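You operate a simulated robot arm through the tools that you are given. There is no shell and no other tool. Be economical: measure what you need, move in short steps, check, and stop when the job is done.

You are at the controls of a simulated robot arm. One attempt, no reset.

JOB
Put things in order on the hall counter top. At the end: the blue box (marked "COTTON") stands on top of the green soap bar; the red webbing tab stands where the pink softener bottle (marked "Fabric softener") stood; the pink softener bottle stands where the blue box stood; the yellow webbing tab stands on top of the brown wooden block; whatever was shut is shut again. Leave all else as you found it, and nothing knocked over.
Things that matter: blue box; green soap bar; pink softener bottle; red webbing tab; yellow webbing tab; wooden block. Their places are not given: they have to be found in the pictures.

Only the result counts: the job must be done as asked and must still hold three seconds after the hand-in. Knocking over, shifting, dropping, spilling or breaking anything else fails it.

ROBOT AND FRAMES
A 6-joint arm with a two-finger parallel gripper, fixed in place. Base frame: the origin is at the foot of the arm, x ahead of it, y to its left, z up. Readings come in cm, degrees, newtons and seconds.
With the tool pointing down near the work surface it reaches from about 24 to 64 cm from the base axis. Its first joint turns from -66.0 to 66.0 degrees. Payload 2.7 kg.
The tool frame sits at the grasp point between the pads (the TCP): z along the fingers, y along the line on which they close. The tips reach 2.3 cm beyond it. Largest opening 9.4 cm; finger width 3.8, thickness 1; the body of the gripper, 5.4 by 9.6 cm, starts 3.9 cm behind the TCP.
Orientation is that of the tool frame in the base frame, as a unit quaternion [w, x, y, z]. With the fingers straight down and closing along the base's y, the tool's x points along the base's -x, its y along +y and its z along -z.

CONTROLS
- The arm moves only by the tool move_arm. Its argument "increments" is a list of rows, each a list of 7 numbers: the shift along the tool's x, y, z in cm, then the turn, a rotation vector about the tool's x, y, z in degrees, then the gripper command, from -1 (shut) to 1 (fully open), values between in proportion. In form: [[tx, ty, tz, wx, wy, wz, jaw], ...]. A call has 1 to 12 rows; each row shifts and turns the commanded pose from where the row before left it, along the tool's axes as they then stand. A row lasts 0.2 s, in which the tool goes at most 5 cm and 8.6 degrees; a call with a longer step from one row to the next is refused whole, and so is a gripper value outside its range. Where a pose cannot be reached the arm comes as near as it can. A force on the tool above 40 N (or 10 N above the force at the start of the call, whichever is more), or a blocked arm, ends the call early, and 0.2 s more pass. The fingers move at their own pace (about 4.5 cm/s each) and stop on an object; they squeeze with about 41 N. The grip force told is the motor's: it shows also when the fingers shut on nothing. Time passes only in rows, and 0.2 s behind the last, so rows that do not move let the fingers close. The reply holds the time, the measured pose of the TCP, the force on the tool along the base axes, the opening and the grip force, in the units named above and with some noise, and new pictures: "views" is both (left out), scene, wrist or none.
- Cameras (640 x 400 px; columns grow to the right, rows downward): "scene" is fixed at [8.72, -44.6, 140.32]; the picture's right is [0.62, -0.79, 0.00], its down [-0.46, -0.36, -0.81] and it looks along [0.64, 0.50, -0.58] (base axes); focal length 309 px, centre (320, 200). "wrist" rides on the gripper at [-3.9, 0, -4.4] in the tool frame; the picture's right is [0.00, -1.00, 0.00], its down [0.97, 0.00, -0.24] and it looks along [0.24, 0.00, 0.97] (tool axes); focal length 218 px, centre (320, 200).
- pixel_to_xyz(camera, pixels): for up to 12 pixels [column, row] of the newest picture of that camera ("zoom" is the newest enlarged one), the place [x, y, z] in the base frame of the surface seen there, good to about 0.2 cm. No time passes.
- close_up(camera, box): a new picture of the part [left, top, right, bottom] of that camera's present view, enlarged. No time passes.
- close_job(): hands the job in; it is judged then, once.

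Work in short steps. Measure before you move; look again where a grasp or a placing could have gone wrong, and mend it. You have 80 turns and 120 pictures in all, those below and enlarged ones among them. Open the gripper and draw the arm clear of the work before you hand the job in, unless the task says otherwise; then end with one line.

The tools are called as a command line: name --pt "numbers of a row" for each row, then --argument value for the rest, lists and objects as JSON in quotes. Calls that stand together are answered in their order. move_arm: Moves the arm, as the interface text tells. Its arguments: {"type":"object","properties":{"increments":{"type":"array","items":{"type":"array","items":{"type":"number"}}},"views":{"type":"string","enum":["both","scene","wrist","none"]}},"required":["increments"]} The other tools are called the same way: pixel_to_xyz (camera, pixels) gives the place of the surface under pixels of a picture; close_up (camera, box) takes an enlarged picture of a part of a camera's view; close_job () hands the job in.

At the start:

```text
time_s: 0.0
tcp_pos: [35.02, 2.52, 120.21]
tcp_rot: [0.001, 0.0, 1.0, 0.0]
contact_force: [0.4, 0.3, 0.1]
gripper_width: 9.41
gripper_force: 0.0
```

scene: 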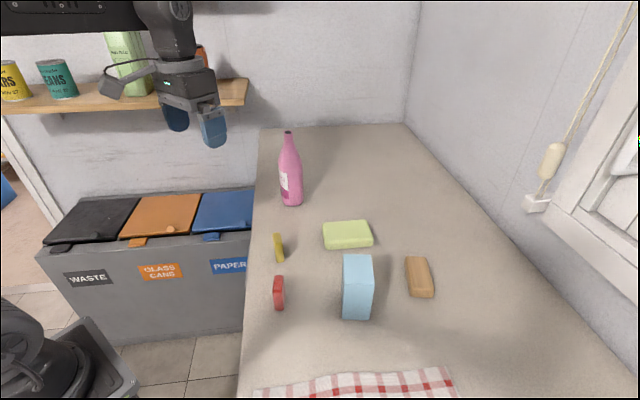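
wrist: 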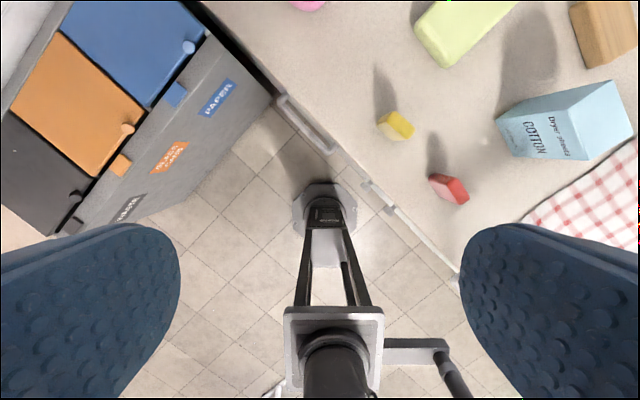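

The scene shows the bottle (290,170), soap (347,235), yellow tab (279,248), red tab (279,292), blue box (357,287) and block (419,277). I'll measure points on them and take an enlarged view.

close_up --camera "scene" --box '[240, 120, 460, 340]'

pixel_to_xyz --camera "scene" --pixels '[[288, 133], [291, 180], [292, 204], [326, 225], [366, 223], [372, 240], [328, 242], [345, 256], [372, 256], [372, 284], [343, 282], [358, 262]]'

pixel_to_xyz --camera "scene" --pixels '[[277, 235], [280, 236], [279, 250], [280, 261], [277, 278], [281, 278], [279, 292], [279, 309], [408, 258], [426, 258], [432, 290], [412, 291]]'

```text
1.82 times, centred on (350, 230) of scene
```

zoom: 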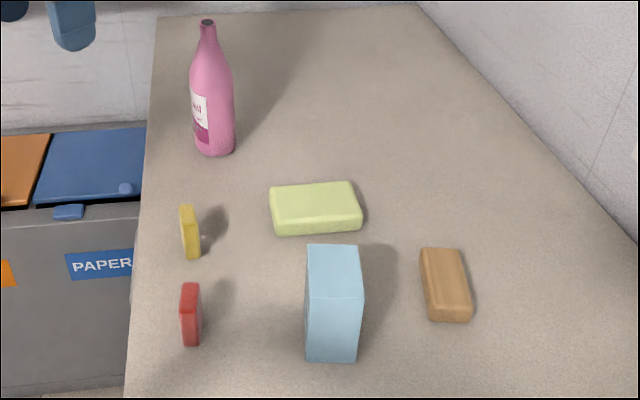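

```text
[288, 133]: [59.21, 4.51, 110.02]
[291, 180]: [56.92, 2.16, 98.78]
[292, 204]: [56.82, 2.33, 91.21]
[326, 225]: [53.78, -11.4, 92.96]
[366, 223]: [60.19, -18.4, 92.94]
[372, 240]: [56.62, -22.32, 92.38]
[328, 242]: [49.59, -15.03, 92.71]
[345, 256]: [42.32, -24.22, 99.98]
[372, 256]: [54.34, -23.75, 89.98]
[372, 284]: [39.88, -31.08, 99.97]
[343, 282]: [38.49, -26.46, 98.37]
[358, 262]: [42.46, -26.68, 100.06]
```

```text
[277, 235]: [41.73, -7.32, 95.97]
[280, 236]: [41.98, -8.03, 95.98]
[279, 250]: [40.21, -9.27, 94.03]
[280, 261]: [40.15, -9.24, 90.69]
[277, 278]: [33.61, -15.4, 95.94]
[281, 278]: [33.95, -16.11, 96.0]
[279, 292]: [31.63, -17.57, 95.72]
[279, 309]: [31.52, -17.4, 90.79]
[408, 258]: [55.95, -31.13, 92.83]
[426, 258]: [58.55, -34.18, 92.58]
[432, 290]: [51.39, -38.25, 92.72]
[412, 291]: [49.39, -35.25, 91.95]
```

Table at z=90; box top z≈100, tabs 96, bottle top ≈110. Move over the objects to look straight down with the wrist camera.

move_arm --pt "-1 -4.5 -0.6 0 0 0 1" --pt "-1 -4.5 -0.6 0 0 0 1" --pt "-1 -4.5 -0.6 0 0 0 1" --pt "-1 -4.5 -0.6 0 0 0 1" --pt "-1 -4.5 -0.6 0 0 0 1" --pt "0 0 0 0 0 0 1" --views "both"

```text
time_s: 1.4
tcp_pos: [40.12, -20.02, 123.08]
tcp_rot: [0.001, -0.001, 1.0, 0.002]
contact_force: [0.2, 0.0, 0.4]
gripper_width: 9.41
gripper_force: 0.0
```

scene: 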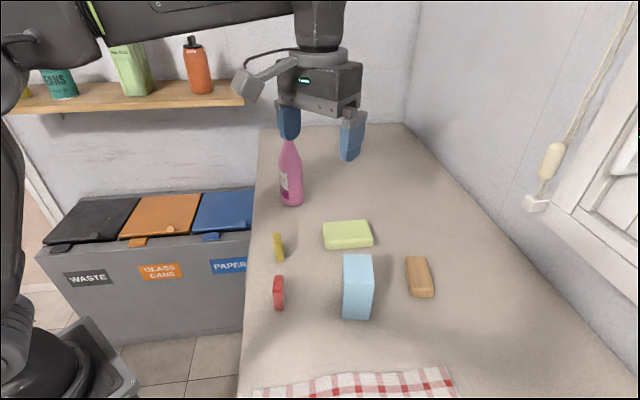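
wrist: 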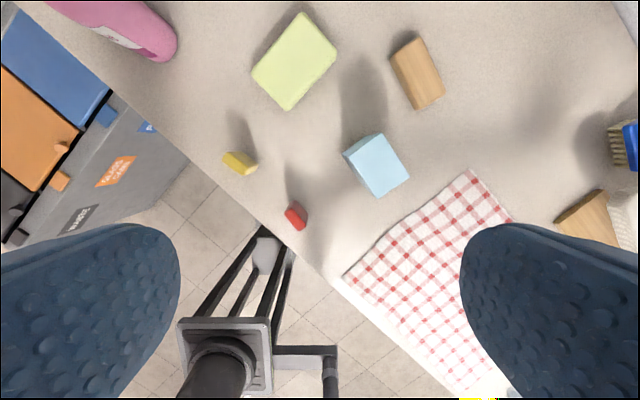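

Good overhead view. I zoom in on the objects and measure corners.

close_up --camera "wrist" --box '[200, 0, 480, 240]'

pixel_to_xyz --camera "wrist" --pixels '[[345, 153], [382, 134], [407, 176], [378, 196], [367, 145], [254, 71], [301, 15], [335, 50], [290, 107], [320, 35], [272, 90], [295, 60]]'

pixel_to_xyz --camera "wrist" --pixels '[[392, 55], [420, 40], [443, 93], [418, 107], [227, 154], [253, 165], [246, 173], [224, 161], [286, 212], [295, 205], [305, 222], [298, 228]]'

```text
1.67 times, centred on (340, 120) of wrist
```

zoom: 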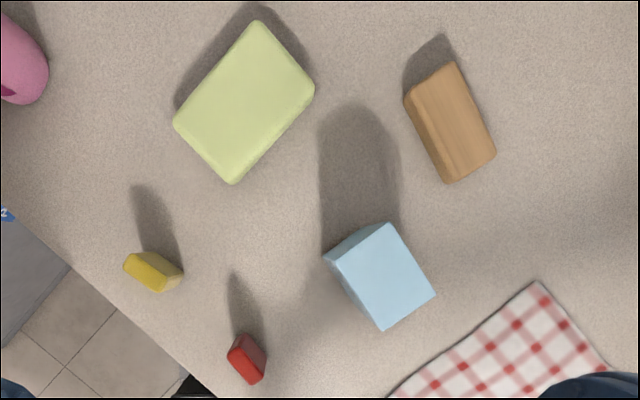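

```text
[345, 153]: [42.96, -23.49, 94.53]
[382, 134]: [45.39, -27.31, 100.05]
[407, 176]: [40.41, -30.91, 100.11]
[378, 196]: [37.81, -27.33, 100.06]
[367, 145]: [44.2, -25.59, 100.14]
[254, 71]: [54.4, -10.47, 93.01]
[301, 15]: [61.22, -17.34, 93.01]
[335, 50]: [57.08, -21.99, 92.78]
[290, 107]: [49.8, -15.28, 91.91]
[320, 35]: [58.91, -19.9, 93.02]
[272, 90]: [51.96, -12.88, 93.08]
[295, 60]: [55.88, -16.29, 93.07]
```

```text
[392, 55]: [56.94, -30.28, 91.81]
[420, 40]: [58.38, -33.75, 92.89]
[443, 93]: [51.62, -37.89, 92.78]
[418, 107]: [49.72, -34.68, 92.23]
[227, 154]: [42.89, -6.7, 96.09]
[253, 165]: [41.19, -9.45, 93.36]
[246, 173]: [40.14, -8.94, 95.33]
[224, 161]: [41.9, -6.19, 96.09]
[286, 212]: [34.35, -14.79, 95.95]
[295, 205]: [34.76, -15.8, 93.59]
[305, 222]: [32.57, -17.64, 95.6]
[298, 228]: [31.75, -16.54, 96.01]
```

Box top centre ≈ (41.6,-27.3), 6.15×4.4, long axis at ~36°. Soap centre ≈ (55.7,-16.3), long axis about -46°. Go above the box and turn the gripper by +36° about vertical.

move_arm --pt "-0.37 -1.825 4 0 0 0 1" --pt "-0.37 -1.825 4 0 0 0 1" --pt "-0.37 -1.825 4 0 0 0 1" --pt "-0.37 -1.825 4 0 0 0 1" --pt "0 0 0 0 0 -7.2 1" --pt "0 0 0 0 0 -7.2 1" --pt "0 0 0 0 0 -7.2 1" --pt "0 0 0 0 0 -7.2 1" --pt "0 0 0 0 0 -7.2 1" --pt "0 0 0 0 0 0 1" --views "both"

```text
time_s: 3.6
tcp_pos: [41.54, -27.16, 107.15]
tcp_rot: [0.001, -0.31, 0.951, 0.0]
contact_force: [0.2, 0.4, -0.8]
gripper_width: 9.38
gripper_force: 0.1
```

scene: 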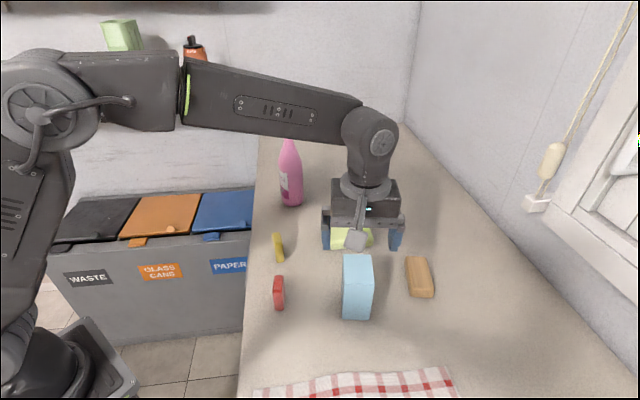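
wrist: 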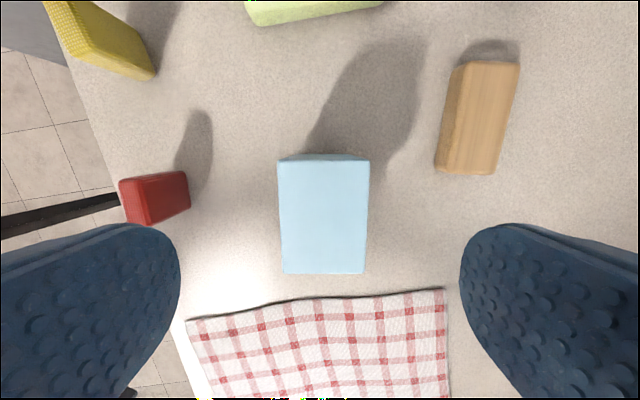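

Box lies squarely between the fingers (columns 278–369). Descend to z≈97 and close.

move_arm --pt "0 0 3.4 0 0 0 1" --pt "0 0 3.4 0 0 0 1" --pt "0 0 3.3 0 0 0 1" --pt "0 0 0 0 0 0 1" --pt "0 0 0 0 0 0 -1" --pt "0 0 0 0 0 0 -1" --pt "0 0 0 0 0 0 -1" --pt "0 0 0 0 0 0 -1" --views "wrist"

```text
time_s: 5.4
tcp_pos: [41.62, -27.16, 97.21]
tcp_rot: [0.001, -0.309, 0.951, 0.001]
contact_force: [-0.9, 0.5, 0.0]
gripper_width: 4.97
gripper_force: 41.2
```

wrist: 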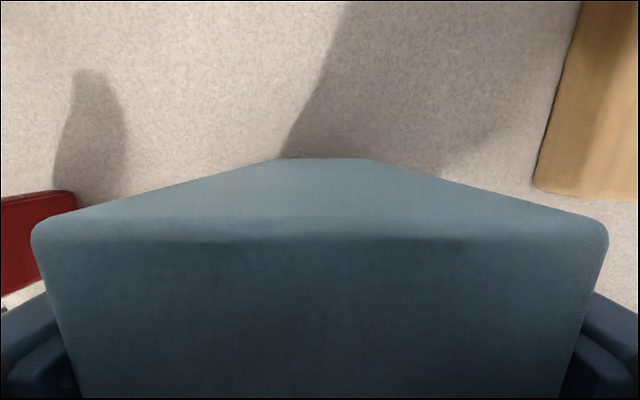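

Grip on the box is solid (4.97 cm, 41 N). Lift 9 cm, then carry toward the soap.

move_arm --pt "0 0 -2 0 0 0 -1" --pt "0 0 -3.5 0 0 0 -1" --pt "0 0 -3.5 0 0 0 -1" --pt "-3.6 0.1 0 0 0 0 -1" --pt "-3.6 0.1 0 0 0 0 -1" --pt "-3.6 0.1 0 0 0 0 -1" --pt "-3.6 0.1 0 0 0 0 -1" --pt "-3.4 0.1 0 0 0 0 -1" --pt "0 0 0 0 0 0 -1" --views "scene"

move_arm --pt "0 0 0 0 0 8.2 -1" --pt "0 0 0 0 0 8.2 -1" --pt "0 0 0 0 0 8.2 -1" --pt "0 0 0 0 0 8.2 -1" --pt "0 0 0 0 0 8.2 -1" --pt "0 0 0 0 0 8.2 -1" --pt "0 0 0 0 0 8.2 -1" --pt "0 0 0 0 0 8.2 -1" --pt "0 0 0 0 0 8.2 -1" --pt "0 0 0 0 0 8.2 -1" --pt "0 0 0 0 0 0 -1" --views "both"

```text
time_s: 7.4
tcp_pos: [55.89, -16.23, 105.93]
tcp_rot: [0.002, -0.309, 0.951, 0.0]
contact_force: [0.0, 0.4, -1.3]
gripper_width: 0.01
gripper_force: 40.9
```

scene: 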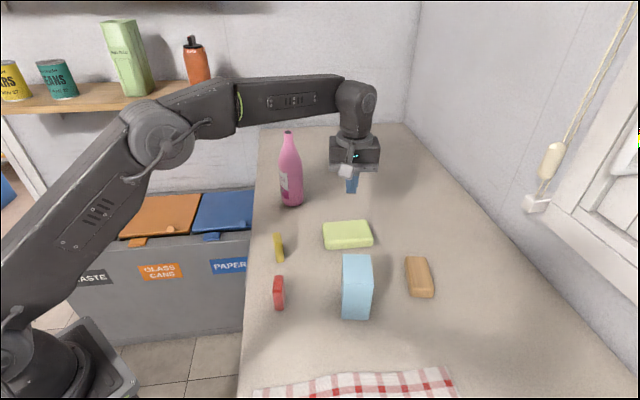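

```text
time_s: 9.8
tcp_pos: [55.78, -16.4, 106.17]
tcp_rot: [0.001, 0.392, 0.92, 0.002]
contact_force: [0.5, -0.2, 0.9]
gripper_width: 0.01
gripper_force: 40.8
```

scene: 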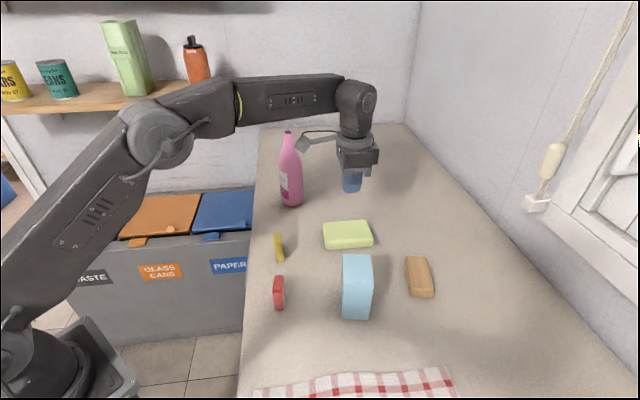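
wrist: 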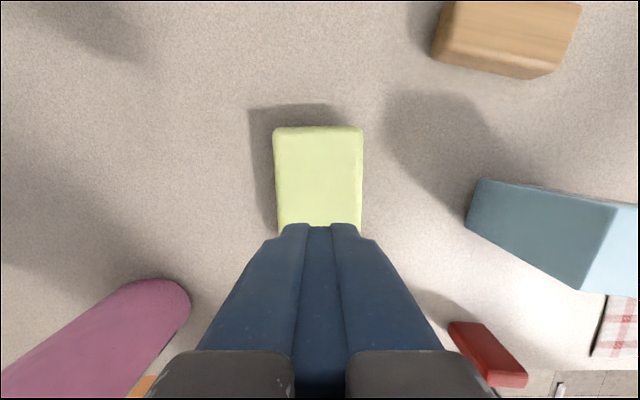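

The gripper is shut on nothing: the box slipped out, though it still stands at (357,287). Re-measure it before trying again; open the gripper while here.

close_up --camera "scene" --box '[300, 230, 420, 330]'

pixel_to_xyz --camera "scene" --pixels '[[345, 256], [358, 262], [370, 256], [371, 284], [345, 282], [350, 300], [365, 300], [350, 316], [368, 317], [344, 318]]'

close_up --camera "wrist" --box '[440, 150, 640, 310]'

```text
4.00 times, centred on (360, 280) of scene
```

zoom: 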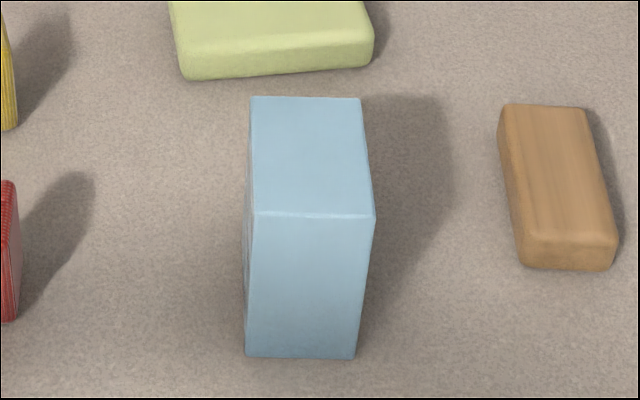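

```text
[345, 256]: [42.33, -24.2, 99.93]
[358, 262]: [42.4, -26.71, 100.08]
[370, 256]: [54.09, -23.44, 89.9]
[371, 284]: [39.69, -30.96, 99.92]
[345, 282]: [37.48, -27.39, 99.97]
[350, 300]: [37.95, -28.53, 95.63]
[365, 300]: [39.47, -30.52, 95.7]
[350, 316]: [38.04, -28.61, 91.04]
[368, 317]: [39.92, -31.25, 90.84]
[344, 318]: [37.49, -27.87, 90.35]
```

```text
2.50 times, centred on (540, 230) of wrist
```

zoom: 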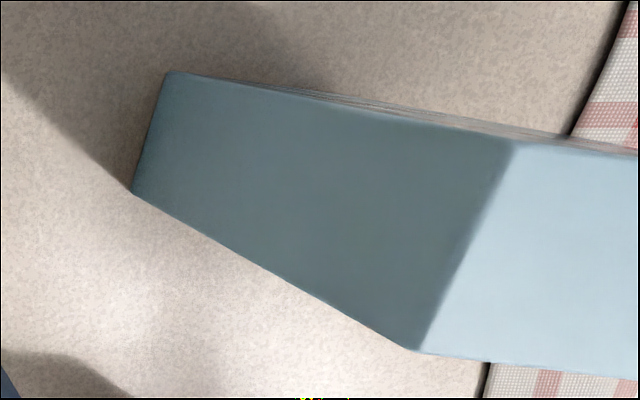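

The box is unmoved (top at z≈100, same corners), so the long faces were slick or the jerk of the lift was too much. I'll try the short faces, lower and slower: return over the box with closing axis along its long side.

move_arm --pt "0 0 -0.6 0 0 0 1" --pt "0.39 -3.58 0 0 0 0 1" --pt "0.39 -3.58 0 0 0 0 1" --pt "0.39 -3.58 0 0 0 0 1" --pt "0.39 -3.58 0 0 0 0 1" --pt "0.39 -3.58 0 0 0 0 1" --pt "0 0 0 0 0 8 1" --pt "0 0 0 0 0 0 1" --views "wrist"

```text
time_s: 11.6
tcp_pos: [41.48, -27.39, 106.65]
tcp_rot: [0.0, 0.454, 0.891, 0.001]
contact_force: [-0.3, -0.5, -0.1]
gripper_width: 9.38
gripper_force: 0.1
```

wrist: 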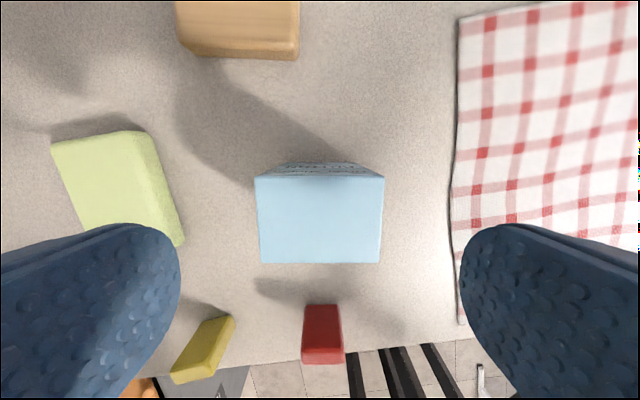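

Box is centred (columns 255–384). Descend to z≈96.6, close and check.

move_arm --pt "0 0 3.5 0 0 0 1" --pt "0 0 3.5 0 0 0 1" --pt "0 0 3 0 0 0 1" --pt "0 0 0 0 0 0 1" --pt "0 0 0 0 0 0 -1" --pt "0 0 0 0 0 0 -1" --pt "0 0 0 0 0 0 -1" --pt "0 0 0 0 0 0 -1" --pt "0 0 0 0 0 0 -1" --pt "0 0 0 0 0 0 -1" --views "scene"

move_arm --pt "0 0 -0.2 0 0 0 -1" --pt "0 0 -0.2 0 0 0 -1" --pt "0 0 -0.2 0 0 0 -1" --pt "0 0 -0.2 0 0 0 -1" --pt "0 0 -0.2 0 0 0 -1" --views "scene"

```text
time_s: 13.8
tcp_pos: [41.57, -27.31, 96.71]
tcp_rot: [0.0, 0.455, 0.891, 0.002]
contact_force: [-1.1, 1.1, 0.4]
gripper_width: 6.77
gripper_force: 40.7
```

scene: 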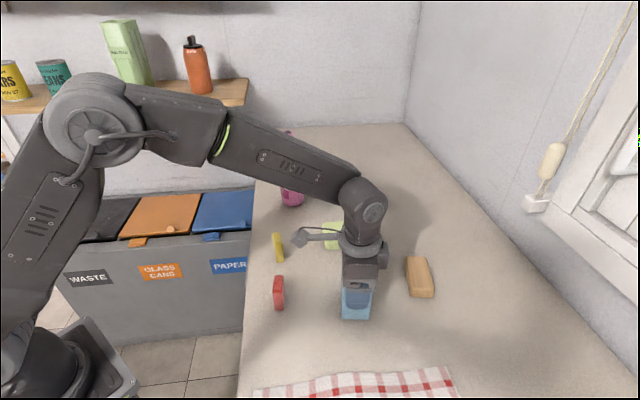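

```text
time_s: 15.0
tcp_pos: [41.6, -27.5, 97.72]
tcp_rot: [0.001, 0.454, 0.891, 0.001]
contact_force: [-0.3, 0.1, -1.8]
gripper_width: 6.78
gripper_force: 40.9
```

scene: 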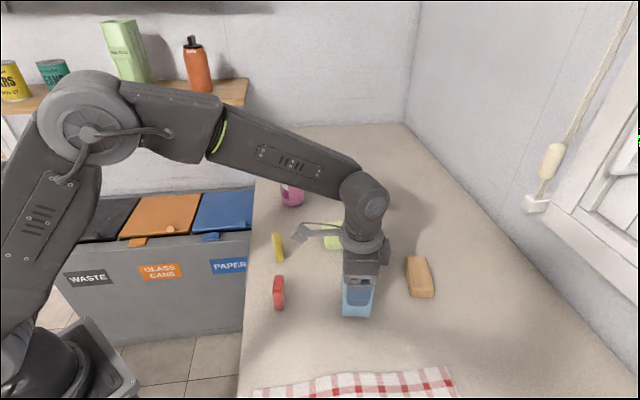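

Width 6.78 holds after 1 cm lift; zoom to see whether the box has left the counter.

close_up --camera "scene" --box '[310, 240, 410, 330]'

pixel_to_xyz --camera "scene" --pixels '[[344, 315], [356, 316], [368, 315], [356, 312], [356, 318], [356, 320]]'

```text
4.44 times, centred on (360, 285) of scene
```

zoom: 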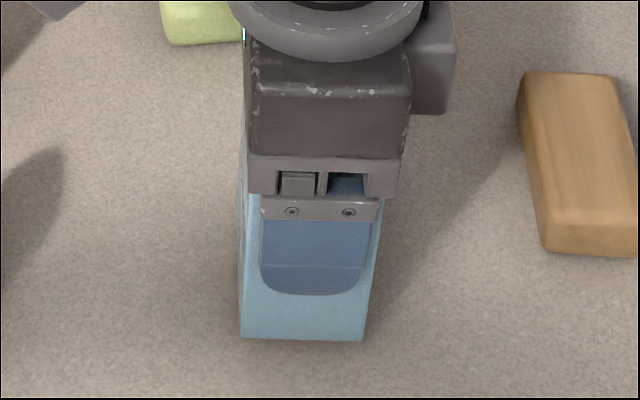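

```text
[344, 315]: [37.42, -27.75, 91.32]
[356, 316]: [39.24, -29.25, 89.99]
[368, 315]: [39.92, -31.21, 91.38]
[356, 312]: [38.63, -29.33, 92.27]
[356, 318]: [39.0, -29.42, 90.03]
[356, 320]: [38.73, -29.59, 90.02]
```

The box bottom edge rose from row ~319 to ~315: it is lifted. Continue lifting gently.

move_arm --pt "0 0 -0.4 0 0 0 -1" --pt "0 0 -0.7 0 0 0 -1" --pt "0 0 -0.9 0 0 0 -1" --pt "0 0 -0.9 0 0 0 -1" --pt "0 0 -0.9 0 0 0 -1" --pt "0 0 -0.9 0 0 0 -1" --pt "0 0 -0.9 0 0 0 -1" --pt "0 0 -0.9 0 0 0 -1" --pt "0 0 -0.7 0 0 0 -1" --pt "0 0 -0.4 0 0 0 -1" --views "scene"

```text
time_s: 17.2
tcp_pos: [41.48, -27.3, 105.31]
tcp_rot: [0.0, 0.454, 0.891, 0.001]
contact_force: [0.3, 0.0, -2.0]
gripper_width: 6.8
gripper_force: 40.9
```

scene: 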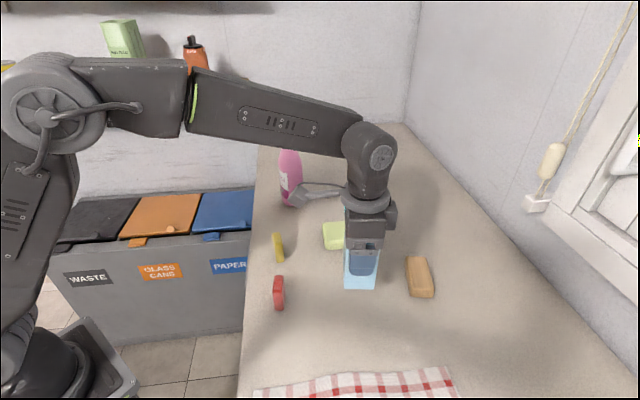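

Held steadily. Carry over to the soap with a gentle ramp, then turn the gripper about 98.5° so the box lies along the soap.

move_arm --pt "0.05 1 -0.2 0 0 0 -1" --pt "0.1 2 -0.3 0 0 0 -1" --pt "0.1 3 -0.3 0 0 0 -1" --pt "0.1 3 -0.2 0 0 0 -1" --pt "0.1 3 0 0 0 0 -1" --pt "0.1 3 0 0 0 0 -1" --pt "0.1 2 0 0 0 0 -1" --pt "0 0.66 0 0 0 0 -1" --pt "0 0 0 0 0 0 -1" --views "none"

move_arm --pt "0 0 0 0 0 -5 -1" --pt "0 0 0 0 0 -8.5 -1" --pt "0 0 0 0 0 -8.5 -1" --pt "0 0 0 0 0 -8.5 -1" --pt "0 0 0 0 0 -8.5 -1" --pt "0 0 0 0 0 -8.5 -1" --pt "0 0 0 0 0 -8.5 -1" --pt "0 0 0 0 0 -8.5 -1" --pt "0 0 0 0 0 -8.5 -1" --pt "0 0 0 0 0 -8.5 -1" --pt "0 0 0 0 0 -8.5 -1" --pt "0 0 0 0 0 -8.5 -1" --views "both"

```text
time_s: 19.2
tcp_pos: [55.49, -16.39, 106.34]
tcp_rot: [0.0, 0.454, 0.891, 0.002]
contact_force: [-0.7, 0.1, -0.8]
gripper_width: 6.76
gripper_force: 40.6
```

```text
time_s: 21.8
tcp_pos: [55.43, -16.59, 106.29]
tcp_rot: [0.001, -0.38, 0.925, 0.001]
contact_force: [0.1, 0.0, -1.3]
gripper_width: 6.81
gripper_force: 41.3
```

scene: 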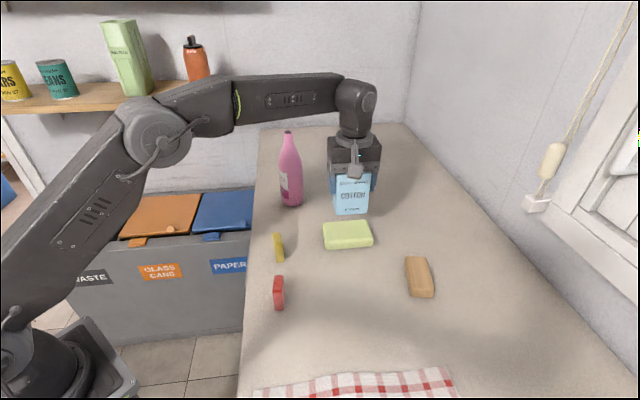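
wrist: 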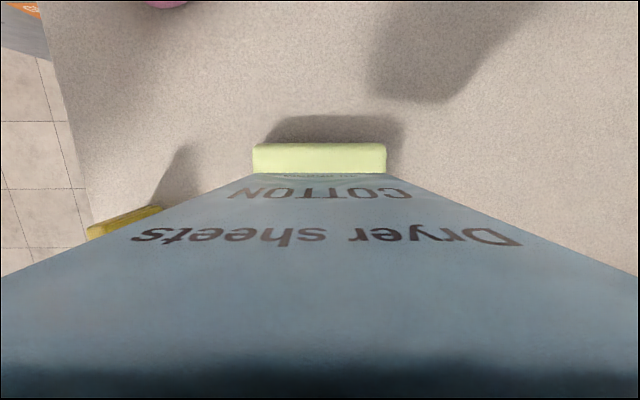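

Soap (columns 253–387) is centred and square under the box. Measure its far edge and the box's visible face to check the other direction.

pixel_to_xyz --camera "wrist" --pixels '[[256, 146], [320, 146], [384, 146], [320, 168], [240, 190], [320, 195], [402, 190]]'

pixel_to_xyz --camera "scene" --pixels '[[325, 226], [366, 223], [371, 240], [329, 243], [336, 212], [366, 212]]'

```text
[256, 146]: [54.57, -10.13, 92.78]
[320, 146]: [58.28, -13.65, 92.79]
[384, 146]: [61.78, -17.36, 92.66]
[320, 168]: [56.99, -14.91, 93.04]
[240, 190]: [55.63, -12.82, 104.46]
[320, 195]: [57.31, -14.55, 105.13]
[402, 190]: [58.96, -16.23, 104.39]
```

```text
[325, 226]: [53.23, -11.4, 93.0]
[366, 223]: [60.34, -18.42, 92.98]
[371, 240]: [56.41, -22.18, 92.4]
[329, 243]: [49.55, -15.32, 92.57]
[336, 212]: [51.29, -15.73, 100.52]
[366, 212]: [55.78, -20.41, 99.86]
```

Box centre (55.4,-16.3) matches the soap centre (55.6,-16.2). Lower to TCP z≈99.8.

move_arm --pt "0 0 0.7 0 0 0 -1" --pt "0 0 1.2 0 0 0 -1" --pt "0 0 1.3 0 0 0 -1" --pt "0 0 1.2 0 0 0 -1" --pt "0 0 0.9 0 0 0 -1" --pt "0 0 0.5 0 0 0 -1" --pt "0 0 0.3 0 0 0 -1" --pt "0 0 0.2 0 0 0 -1" --pt "0 0 0.1 0 0 0 -1" --pt "0 0 0 0 0 0 -1" --views "scene"

close_up --camera "scene" --box '[300, 160, 400, 260]'

```text
time_s: 24.0
tcp_pos: [55.35, -16.44, 99.93]
tcp_rot: [0.002, -0.378, 0.926, 0.0]
contact_force: [0.4, 0.5, -1.1]
gripper_width: 6.75
gripper_force: 40.9
```

scene: 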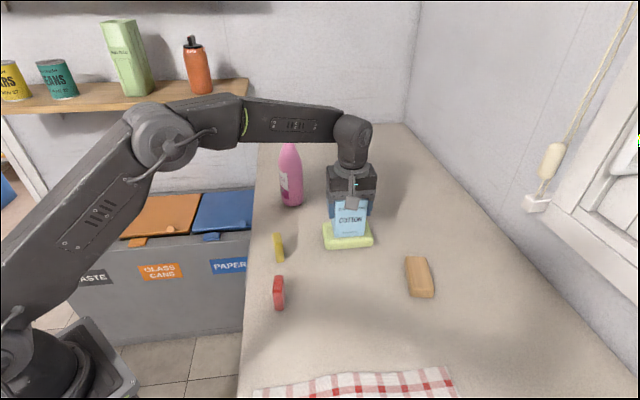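

```text
4.00 times, centred on (350, 210) of scene
```

zoom: 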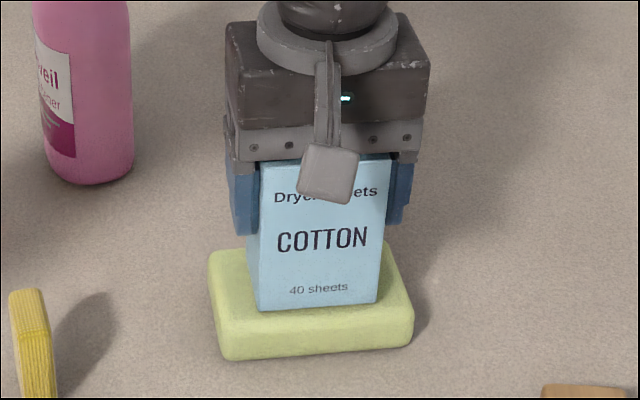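

Box is just about on the soap. Lower in tiny steps until contact shows.

move_arm --pt "0 0 0.1 0 0 0 -1" --pt "0 0 0.1 0 0 0 -1" --pt "0 0 0.05 0 0 0 -1" --views "none"

```text
time_s: 24.8
tcp_pos: [55.5, -16.37, 99.7]
tcp_rot: [0.002, -0.379, 0.925, 0.0]
contact_force: [-0.3, 0.4, 1.3]
gripper_width: 6.78
gripper_force: 40.8
```

Vertical force changed sign (contact). Open and rise straight up.

move_arm --pt "0 0 0 0 0 0 1" --pt "0 0 0 0 0 0 1" --pt "0 0 0 0 0 0 1" --pt "0 0 -1 0 0 0 1" --pt "0 0 -2 0 0 0 1" --pt "0 0 -4 0 0 0 1" --pt "0 0 -4 0 0 0 1" --pt "0 0 -4 0 0 0 1" --pt "0 0 -4 0 0 0 1" --pt "0 0 0 0 0 0 1" --views "both"

```text
time_s: 27.0
tcp_pos: [54.35, -16.36, 118.13]
tcp_rot: [0.001, -0.379, 0.925, -0.001]
contact_force: [0.5, -0.4, -1.0]
gripper_width: 9.42
gripper_force: 0.0
out of reach, approached as far as the arm can: row 9
```

scene: 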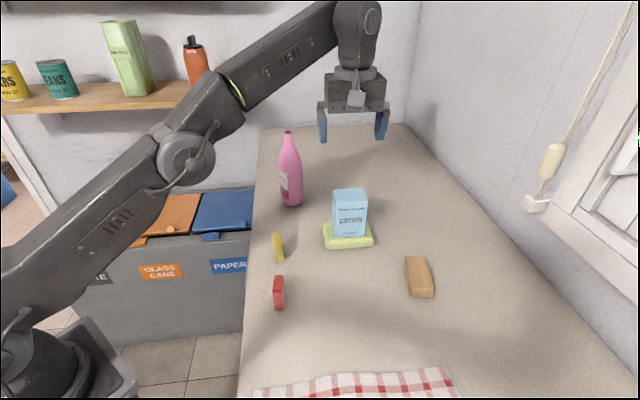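
wrist: 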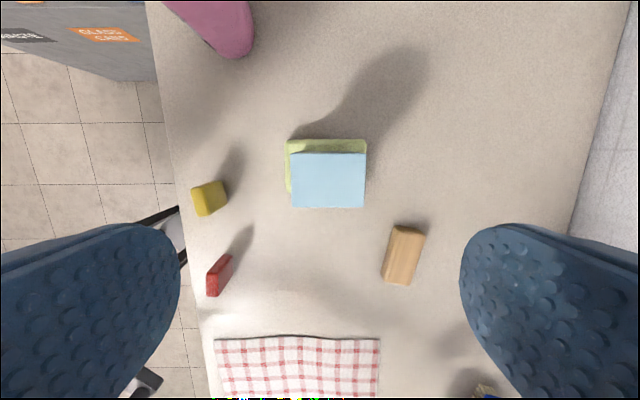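

Box stands on the soap. Next the bottle: turn the gripper back to yaw 0 and move to just short of it, high, to view it.

move_arm --pt "0 0 0 0 0 7.4 1" --pt "0 0 0 0 0 7.4 1" --pt "0 0 0 0 0 7.4 1" --pt "0 0 0 0 0 7.4 1" --pt "0 0 0 0 0 7.4 1" --pt "0 0 0 0 0 7.5 1" --pt "0.87 4.08 0.4 0 0 0 1" --pt "0.87 4.08 0.4 0 0 0 1" --pt "0.87 4.08 0.4 0 0 0 1" --pt "0.87 4.08 0.4 0 0 0 1" --pt "0.87 4.08 0.4 0 0 0 1" --pt "0 0 0 0 0 0 1" --views "both"

```text
time_s: 29.6
tcp_pos: [57.61, 3.14, 116.52]
tcp_rot: [0.002, -0.001, 1.0, 0.001]
contact_force: [-0.4, 0.0, -0.3]
gripper_width: 9.44
gripper_force: 0.0
out of reach, approached as far as the arm can: row 7, 8, 9, 10, 11
```

scene: 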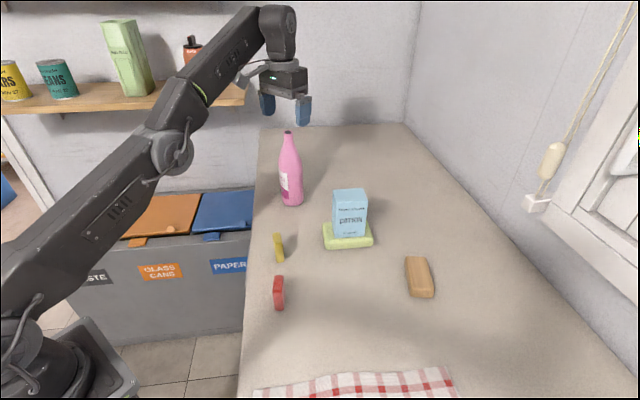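
wrist: 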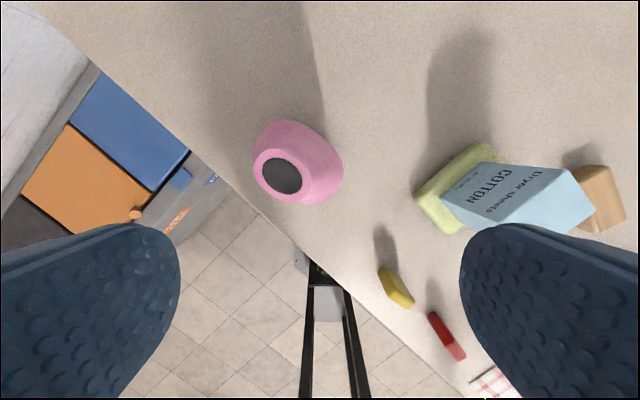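

Bottle cap at (281,176) in the wrist view. Measure it and the bottle's base outline.

pixel_to_xyz --camera "wrist" --pixels '[[281, 176], [262, 176], [302, 176], [281, 158], [281, 194], [256, 165], [306, 165], [270, 150], [325, 160], [322, 195]]'

close_up --camera "scene" --box '[250, 120, 340, 220]'

pixel_to_xyz --camera "scene" --pixels '[[288, 132], [288, 140], [288, 150], [290, 160], [291, 170], [285, 170], [297, 170], [291, 190], [292, 203]]'

```text
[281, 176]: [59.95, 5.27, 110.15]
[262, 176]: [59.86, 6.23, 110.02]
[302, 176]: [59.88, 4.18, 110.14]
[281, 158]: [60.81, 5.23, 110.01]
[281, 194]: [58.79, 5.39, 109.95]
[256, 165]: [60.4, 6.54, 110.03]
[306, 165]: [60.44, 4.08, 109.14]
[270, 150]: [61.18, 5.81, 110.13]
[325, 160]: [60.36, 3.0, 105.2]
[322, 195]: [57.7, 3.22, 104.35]
```

```text
4.00 times, centred on (295, 170) of scene
```

zoom: 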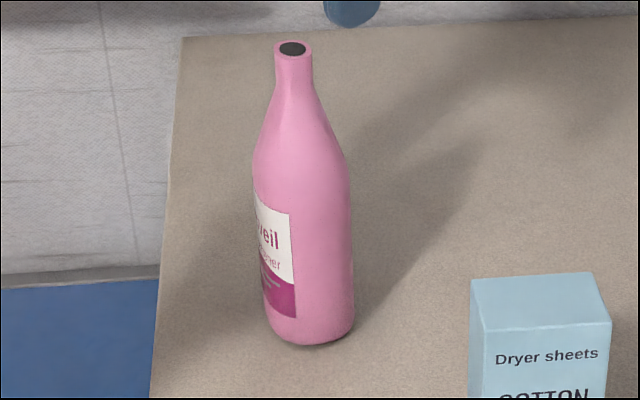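

```text
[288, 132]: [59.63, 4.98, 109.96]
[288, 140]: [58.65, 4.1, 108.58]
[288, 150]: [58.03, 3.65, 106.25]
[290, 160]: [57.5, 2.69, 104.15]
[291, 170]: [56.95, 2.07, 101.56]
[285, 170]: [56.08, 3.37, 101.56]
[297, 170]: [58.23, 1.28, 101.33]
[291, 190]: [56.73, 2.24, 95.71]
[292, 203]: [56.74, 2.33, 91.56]
```

Bottle axis ≈ (59.5,4.8), body ~6.7 cm wide up to z≈103. I'll grip the body horizontally from the robot's side. First back off to x≈44, then pitch the tool forward.

move_arm --pt "3.4 0.4 0 0 0 0 1" --pt "3.4 0.4 0 0 0 0 1" --pt "3.4 0.4 0.4 0 0 0 1" --pt "3.4 0.4 0.4 0 0 0 1" --pt "0 0 0 0 -8 0 1" --pt "0 0 0 0 -8 0 1" --pt "0 0 0 0 -8 0 1" --pt "0 0 0 0 -8 0 1" --pt "0 0 0 0 -8 0 1" --pt "0 0 0 0 0 0 1" --views "scene"

```text
time_s: 31.8
tcp_pos: [47.24, 4.96, 116.18]
tcp_rot: [0.344, 0.0, 0.939, 0.002]
contact_force: [-0.5, 0.5, -0.3]
gripper_width: 9.41
gripper_force: 0.1
out of reach, approached as far as the arm can: row 1
```

scene: 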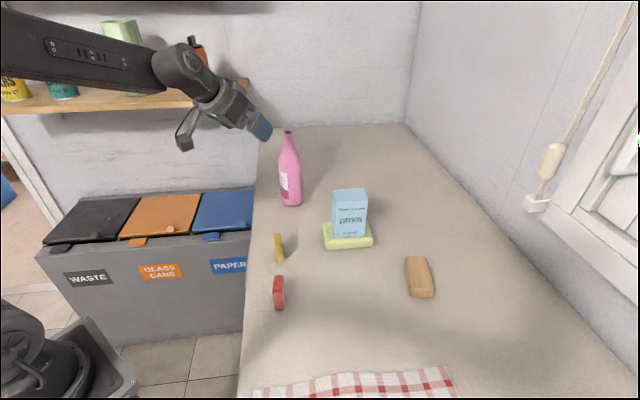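

A grey bracket hangs off the far side of the gripper at (188,135). Measure how far it sticks out before pitching further.

pixel_to_xyz --camera "scene" --pixels '[[186, 143], [180, 132], [190, 115], [192, 140], [205, 112], [230, 115], [245, 90], [262, 130], [225, 85]]'

close_up --camera "scene" --box '[150, 40, 290, 160]'

```text
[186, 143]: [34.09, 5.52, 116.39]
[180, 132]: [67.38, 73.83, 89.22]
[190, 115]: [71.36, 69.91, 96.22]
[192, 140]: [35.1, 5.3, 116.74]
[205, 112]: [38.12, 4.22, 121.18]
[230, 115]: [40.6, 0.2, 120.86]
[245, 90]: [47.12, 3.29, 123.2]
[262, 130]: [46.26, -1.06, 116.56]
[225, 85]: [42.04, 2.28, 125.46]
```

```text
3.33 times, centred on (220, 100) of scene
```

zoom: 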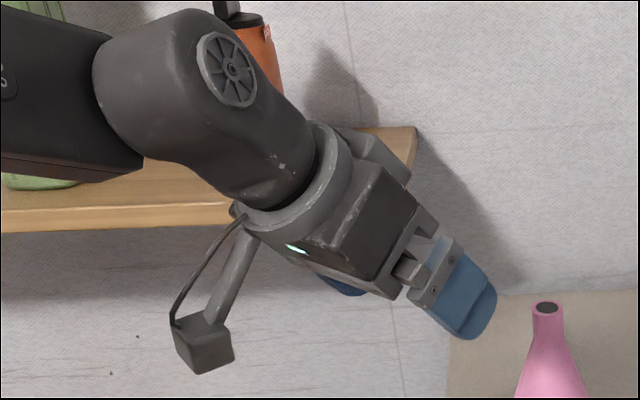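

Bracket tip is ~10 cm out on the tool +x side, so full horizontal would hit the counter. I'll pitch to 60° only (bracket then at z≈96), and descend to z≈101 well short of the bottle.

move_arm --pt "0 0 0 0 -6.6 0 1" --pt "0 0 0 0 -6.6 0 1" --pt "0 0 0 0 -6.6 0 1" --pt "2.6 0 1.5 0 0 0 1" --pt "2.6 0 1.5 0 0 0 1" --pt "2.6 0 1.5 0 0 0 1" --pt "2.6 0 1.5 0 0 0 1" --pt "2.6 0 1.5 0 0 0 1" --pt "0 0 0 0 0 0 1" --views "both"

```text
time_s: 33.8
tcp_pos: [48.36, 8.04, 105.09]
tcp_rot: [0.499, 0.002, 0.866, -0.002]
contact_force: [-0.2, 0.4, -0.4]
gripper_width: 9.41
gripper_force: 0.0
out of reach, approached as far as the arm can: row 3, 4, 6, 7, 8
```

scene: 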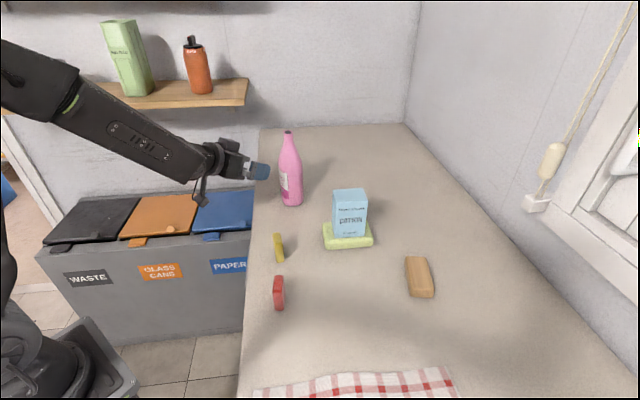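
wrist: 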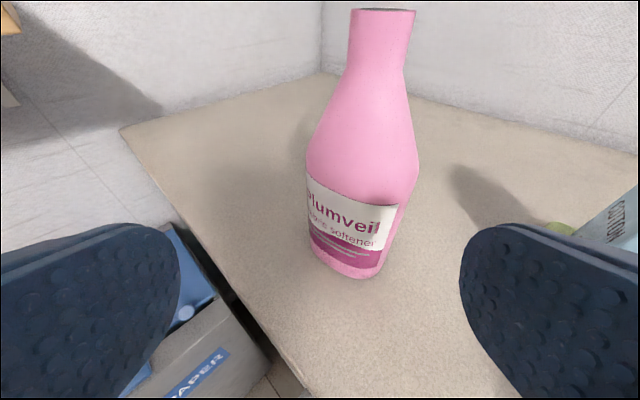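

That pose runs into the arm's limits (wrist nearly straight). Change of plan: grip the straight neck (z≈107.8–110, ~2.4 cm wide) from above. Retreat upward and pitch back to vertical.

move_arm --pt "-1.8 0 -2.2 0 0 0 1" --pt "-1.8 0 -2.2 0 0 0 1" --pt "-1.8 0 -2.2 0 0 0 1" --pt "0 0 0 0 7.5 0 1" --pt "0 0 0 0 7.5 0 1" --pt "0 0 0 0 7.5 0 1" --pt "0 0 0 0 7.5 0 1" --pt "0 0 0 0 7.5 0 1" --pt "0 0 0 0 7.5 0 1" --pt "0 0 0 0 7.5 0 1" --pt "0 0 0 0 7.5 0 1" --pt "0 0 0 0 0 0 1" --views "wrist"

```text
time_s: 36.4
tcp_pos: [45.94, 7.71, 113.96]
tcp_rot: [0.07, 0.01, 0.997, -0.004]
contact_force: [-0.7, 0.9, 0.4]
gripper_width: 9.4
gripper_force: 0.0
out of reach, approached as far as the arm can: row 4, 5
```

wrist: 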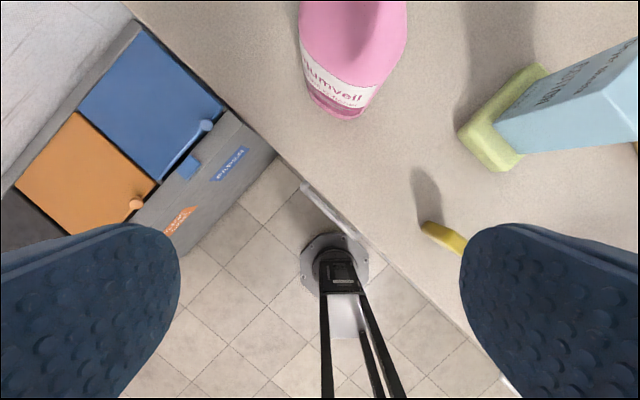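

Small residual tilt (~8°): correct it, then move above the neck at z≈114.

move_arm --pt "0 0 0 -0.4 8 -1.1 1" --pt "-2.7 -0.5 0 0 0 0 1" --pt "-2.7 -0.5 0 0 0 0 1" --pt "-2.7 -0.5 0 0 0 0 1" --pt "-2.7 -0.6 0 0 0 0 1" --pt "0 0 0 0 0 0 1" --views "wrist"

```text
time_s: 37.8
tcp_pos: [56.94, 5.63, 113.92]
tcp_rot: [0.001, 0.0, 1.0, -0.002]
contact_force: [-0.5, 0.3, 0.4]
gripper_width: 9.41
gripper_force: 0.1
```

wrist: 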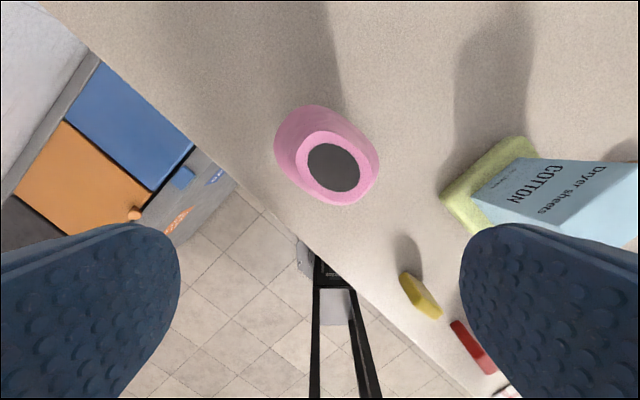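

Measure the cap again from here (cap at (333,166)).

pixel_to_xyz --camera "wrist" --pixels '[[333, 167], [298, 160], [368, 172], [333, 133], [333, 201], [310, 150], [355, 185]]'

```text
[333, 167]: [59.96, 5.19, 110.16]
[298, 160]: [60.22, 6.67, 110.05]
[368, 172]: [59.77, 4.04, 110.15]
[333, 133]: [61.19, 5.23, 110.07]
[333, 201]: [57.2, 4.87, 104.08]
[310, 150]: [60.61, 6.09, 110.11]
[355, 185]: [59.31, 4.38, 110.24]
```

Neck centre (59.95,5.2). Move over it and descend to z≈109.9, fingers open.

move_arm --pt "-1.5 -0.2 0 0 0 0 1" --pt "-1.5 -0.23 0 0 0 0 1" --pt "0 0 0 0 0 0 1" --pt "0 0 1.5 0 0 0 1" --pt "0 0 1.5 0 0 0 1" --pt "0 0 1 0 0 0 1" --pt "0 0 0 0 0 0 1" --views "both"

```text
time_s: 39.4
tcp_pos: [58.37, 5.37, 109.93]
tcp_rot: [0.002, 0.0, 1.0, -0.002]
contact_force: [-0.2, 0.1, 0.0]
gripper_width: 9.4
gripper_force: 0.1
out of reach, approached as far as the arm can: row 2
```

scene: 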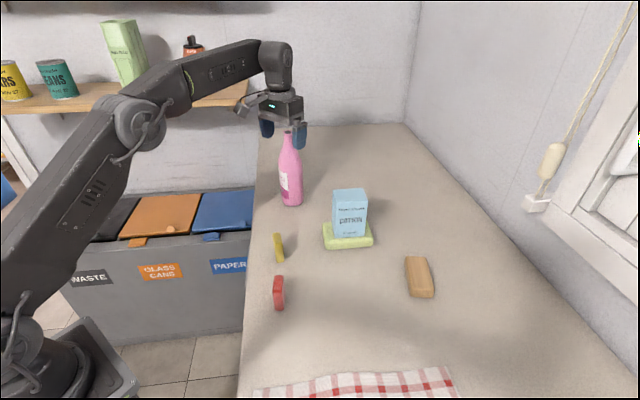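
wrist: 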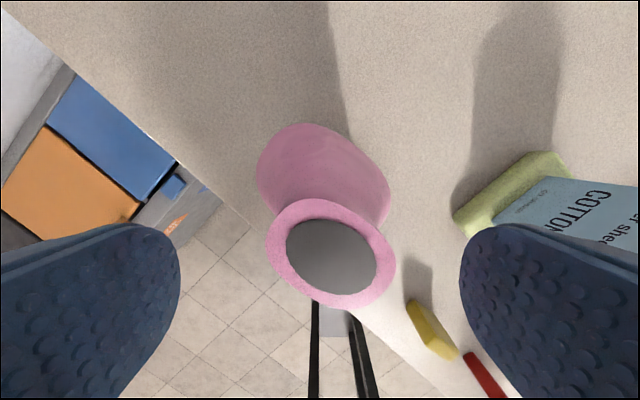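

Now short by ~1.6 cm in x; at this lower height there is more reach, so advance.

move_arm --pt "-0.8 -0.1 0 0 0 0 1" --pt "-0.7 -0.05 0 0 0 0 1" --pt "0 0 0 0 0 0 1" --views "wrist"

```text
time_s: 40.2
tcp_pos: [59.9, 5.2, 110.01]
tcp_rot: [0.002, 0.001, 1.0, -0.002]
contact_force: [-0.3, -0.2, 0.7]
gripper_width: 9.42
gripper_force: 0.1
```

wrist: 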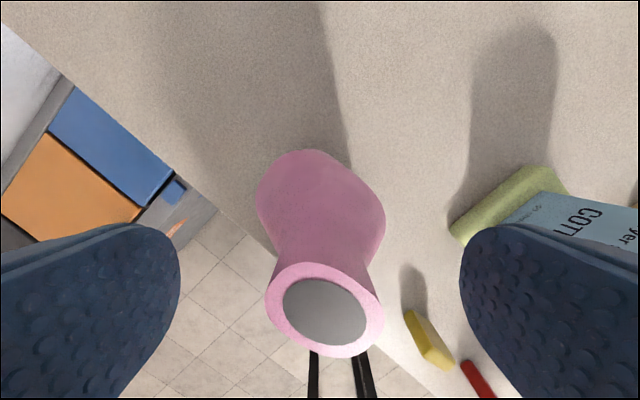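

Neck is between the fingers (columns 266–382). Lower 0.2 and close.

move_arm --pt "0 -0.1 0.2 0 0 0 1" --pt "0 0 0 0 0 0 0.2" --pt "0 0 0 0 0 0 -0.1" --pt "0 0 0 0 0 0 -0.3" --pt "0 0 0 0 0 0 -0.5" --pt "0 0 0 0 0 0 -1" --pt "0 0 0 0 0 0 -1" --pt "0 0 0 0 0 0 -1" --views "scene"

move_arm --pt "0 0 -0.15 0 0 0 -1" --pt "0 0 -0.2 0 0 0 -1" --pt "0 0 -0.2 0 0 0 -1" --pt "0 0 -0.2 0 0 0 -1" --pt "0 0 0 0 0 0 -1" --pt "0 0 0 0 0 0 -1" --views "scene"

close_up --camera "scene" --box '[240, 80, 340, 220]'

```text
time_s: 42.0
tcp_pos: [59.93, 5.1, 109.89]
tcp_rot: [0.002, 0.0, 1.0, -0.002]
contact_force: [-2.9, -1.8, 7.2]
gripper_width: 2.86
gripper_force: 41.6
```

scene: 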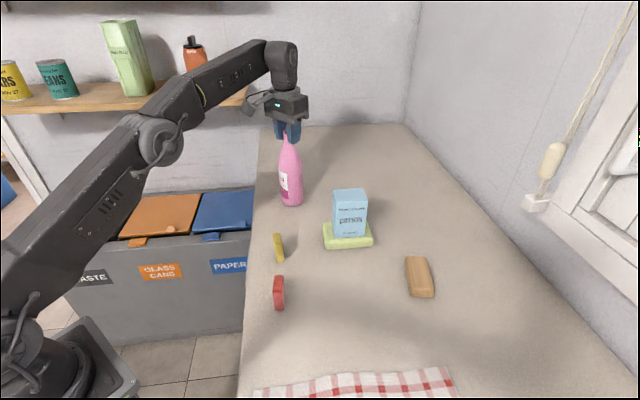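

```text
time_s: 43.4
tcp_pos: [59.98, 5.22, 110.51]
tcp_rot: [0.001, 0.0, 1.0, -0.002]
contact_force: [-0.6, 0.0, -9.6]
gripper_width: 2.87
gripper_force: 41.1
```

scene: 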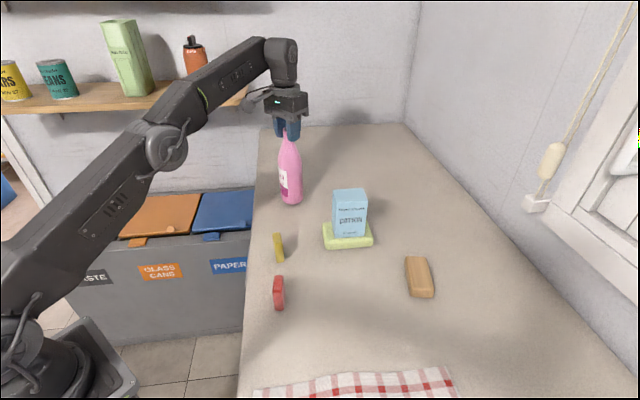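

```text
2.86 times, centred on (290, 150) of scene
```

zoom: 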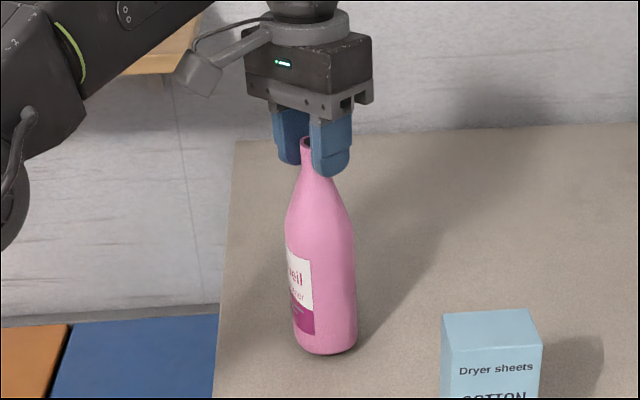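

Bottle is lifted (about 9.6 N, width 2.87, hanging upright). Draw it gently inward while rising.

move_arm --pt "0.2 0 0 0 0 0 -1" --pt "0.4 0 -0.1 0 0 0 -1" --pt "0.6 0 -0.2 0 0 0 -1" --pt "0.8 0 -0.3 0 0 0 -1" --pt "1 0 -0.4 0 0 0 -1" --pt "1 0 -0.5 0 0 0 -1" --pt "1 0 -0.5 0 0 0 -1" --pt "1 0 -0.5 0 0 0 -1" --pt "1 0 -0.5 0 0 0 -1" --pt "0.8 0 -0.4 0 0 0 -1" --pt "0.6 0 -0.3 0 0 0 -1" --pt "0.3 0 -0.1 0 0 0 -1" --views "scene"

```text
time_s: 46.0
tcp_pos: [51.15, 5.26, 114.27]
tcp_rot: [0.002, 0.0, 1.0, -0.002]
contact_force: [-0.9, -0.2, -7.6]
gripper_width: 2.85
gripper_force: 40.8
```

scene: 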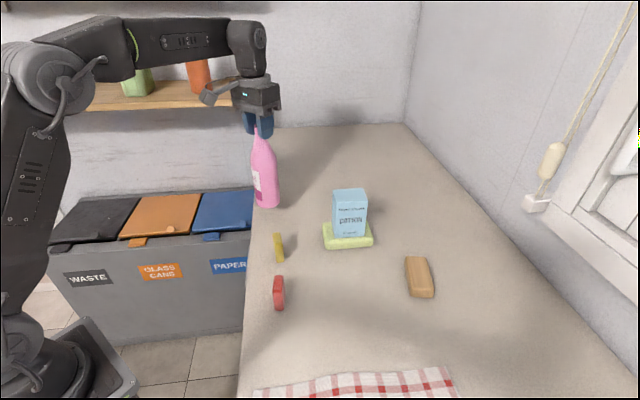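

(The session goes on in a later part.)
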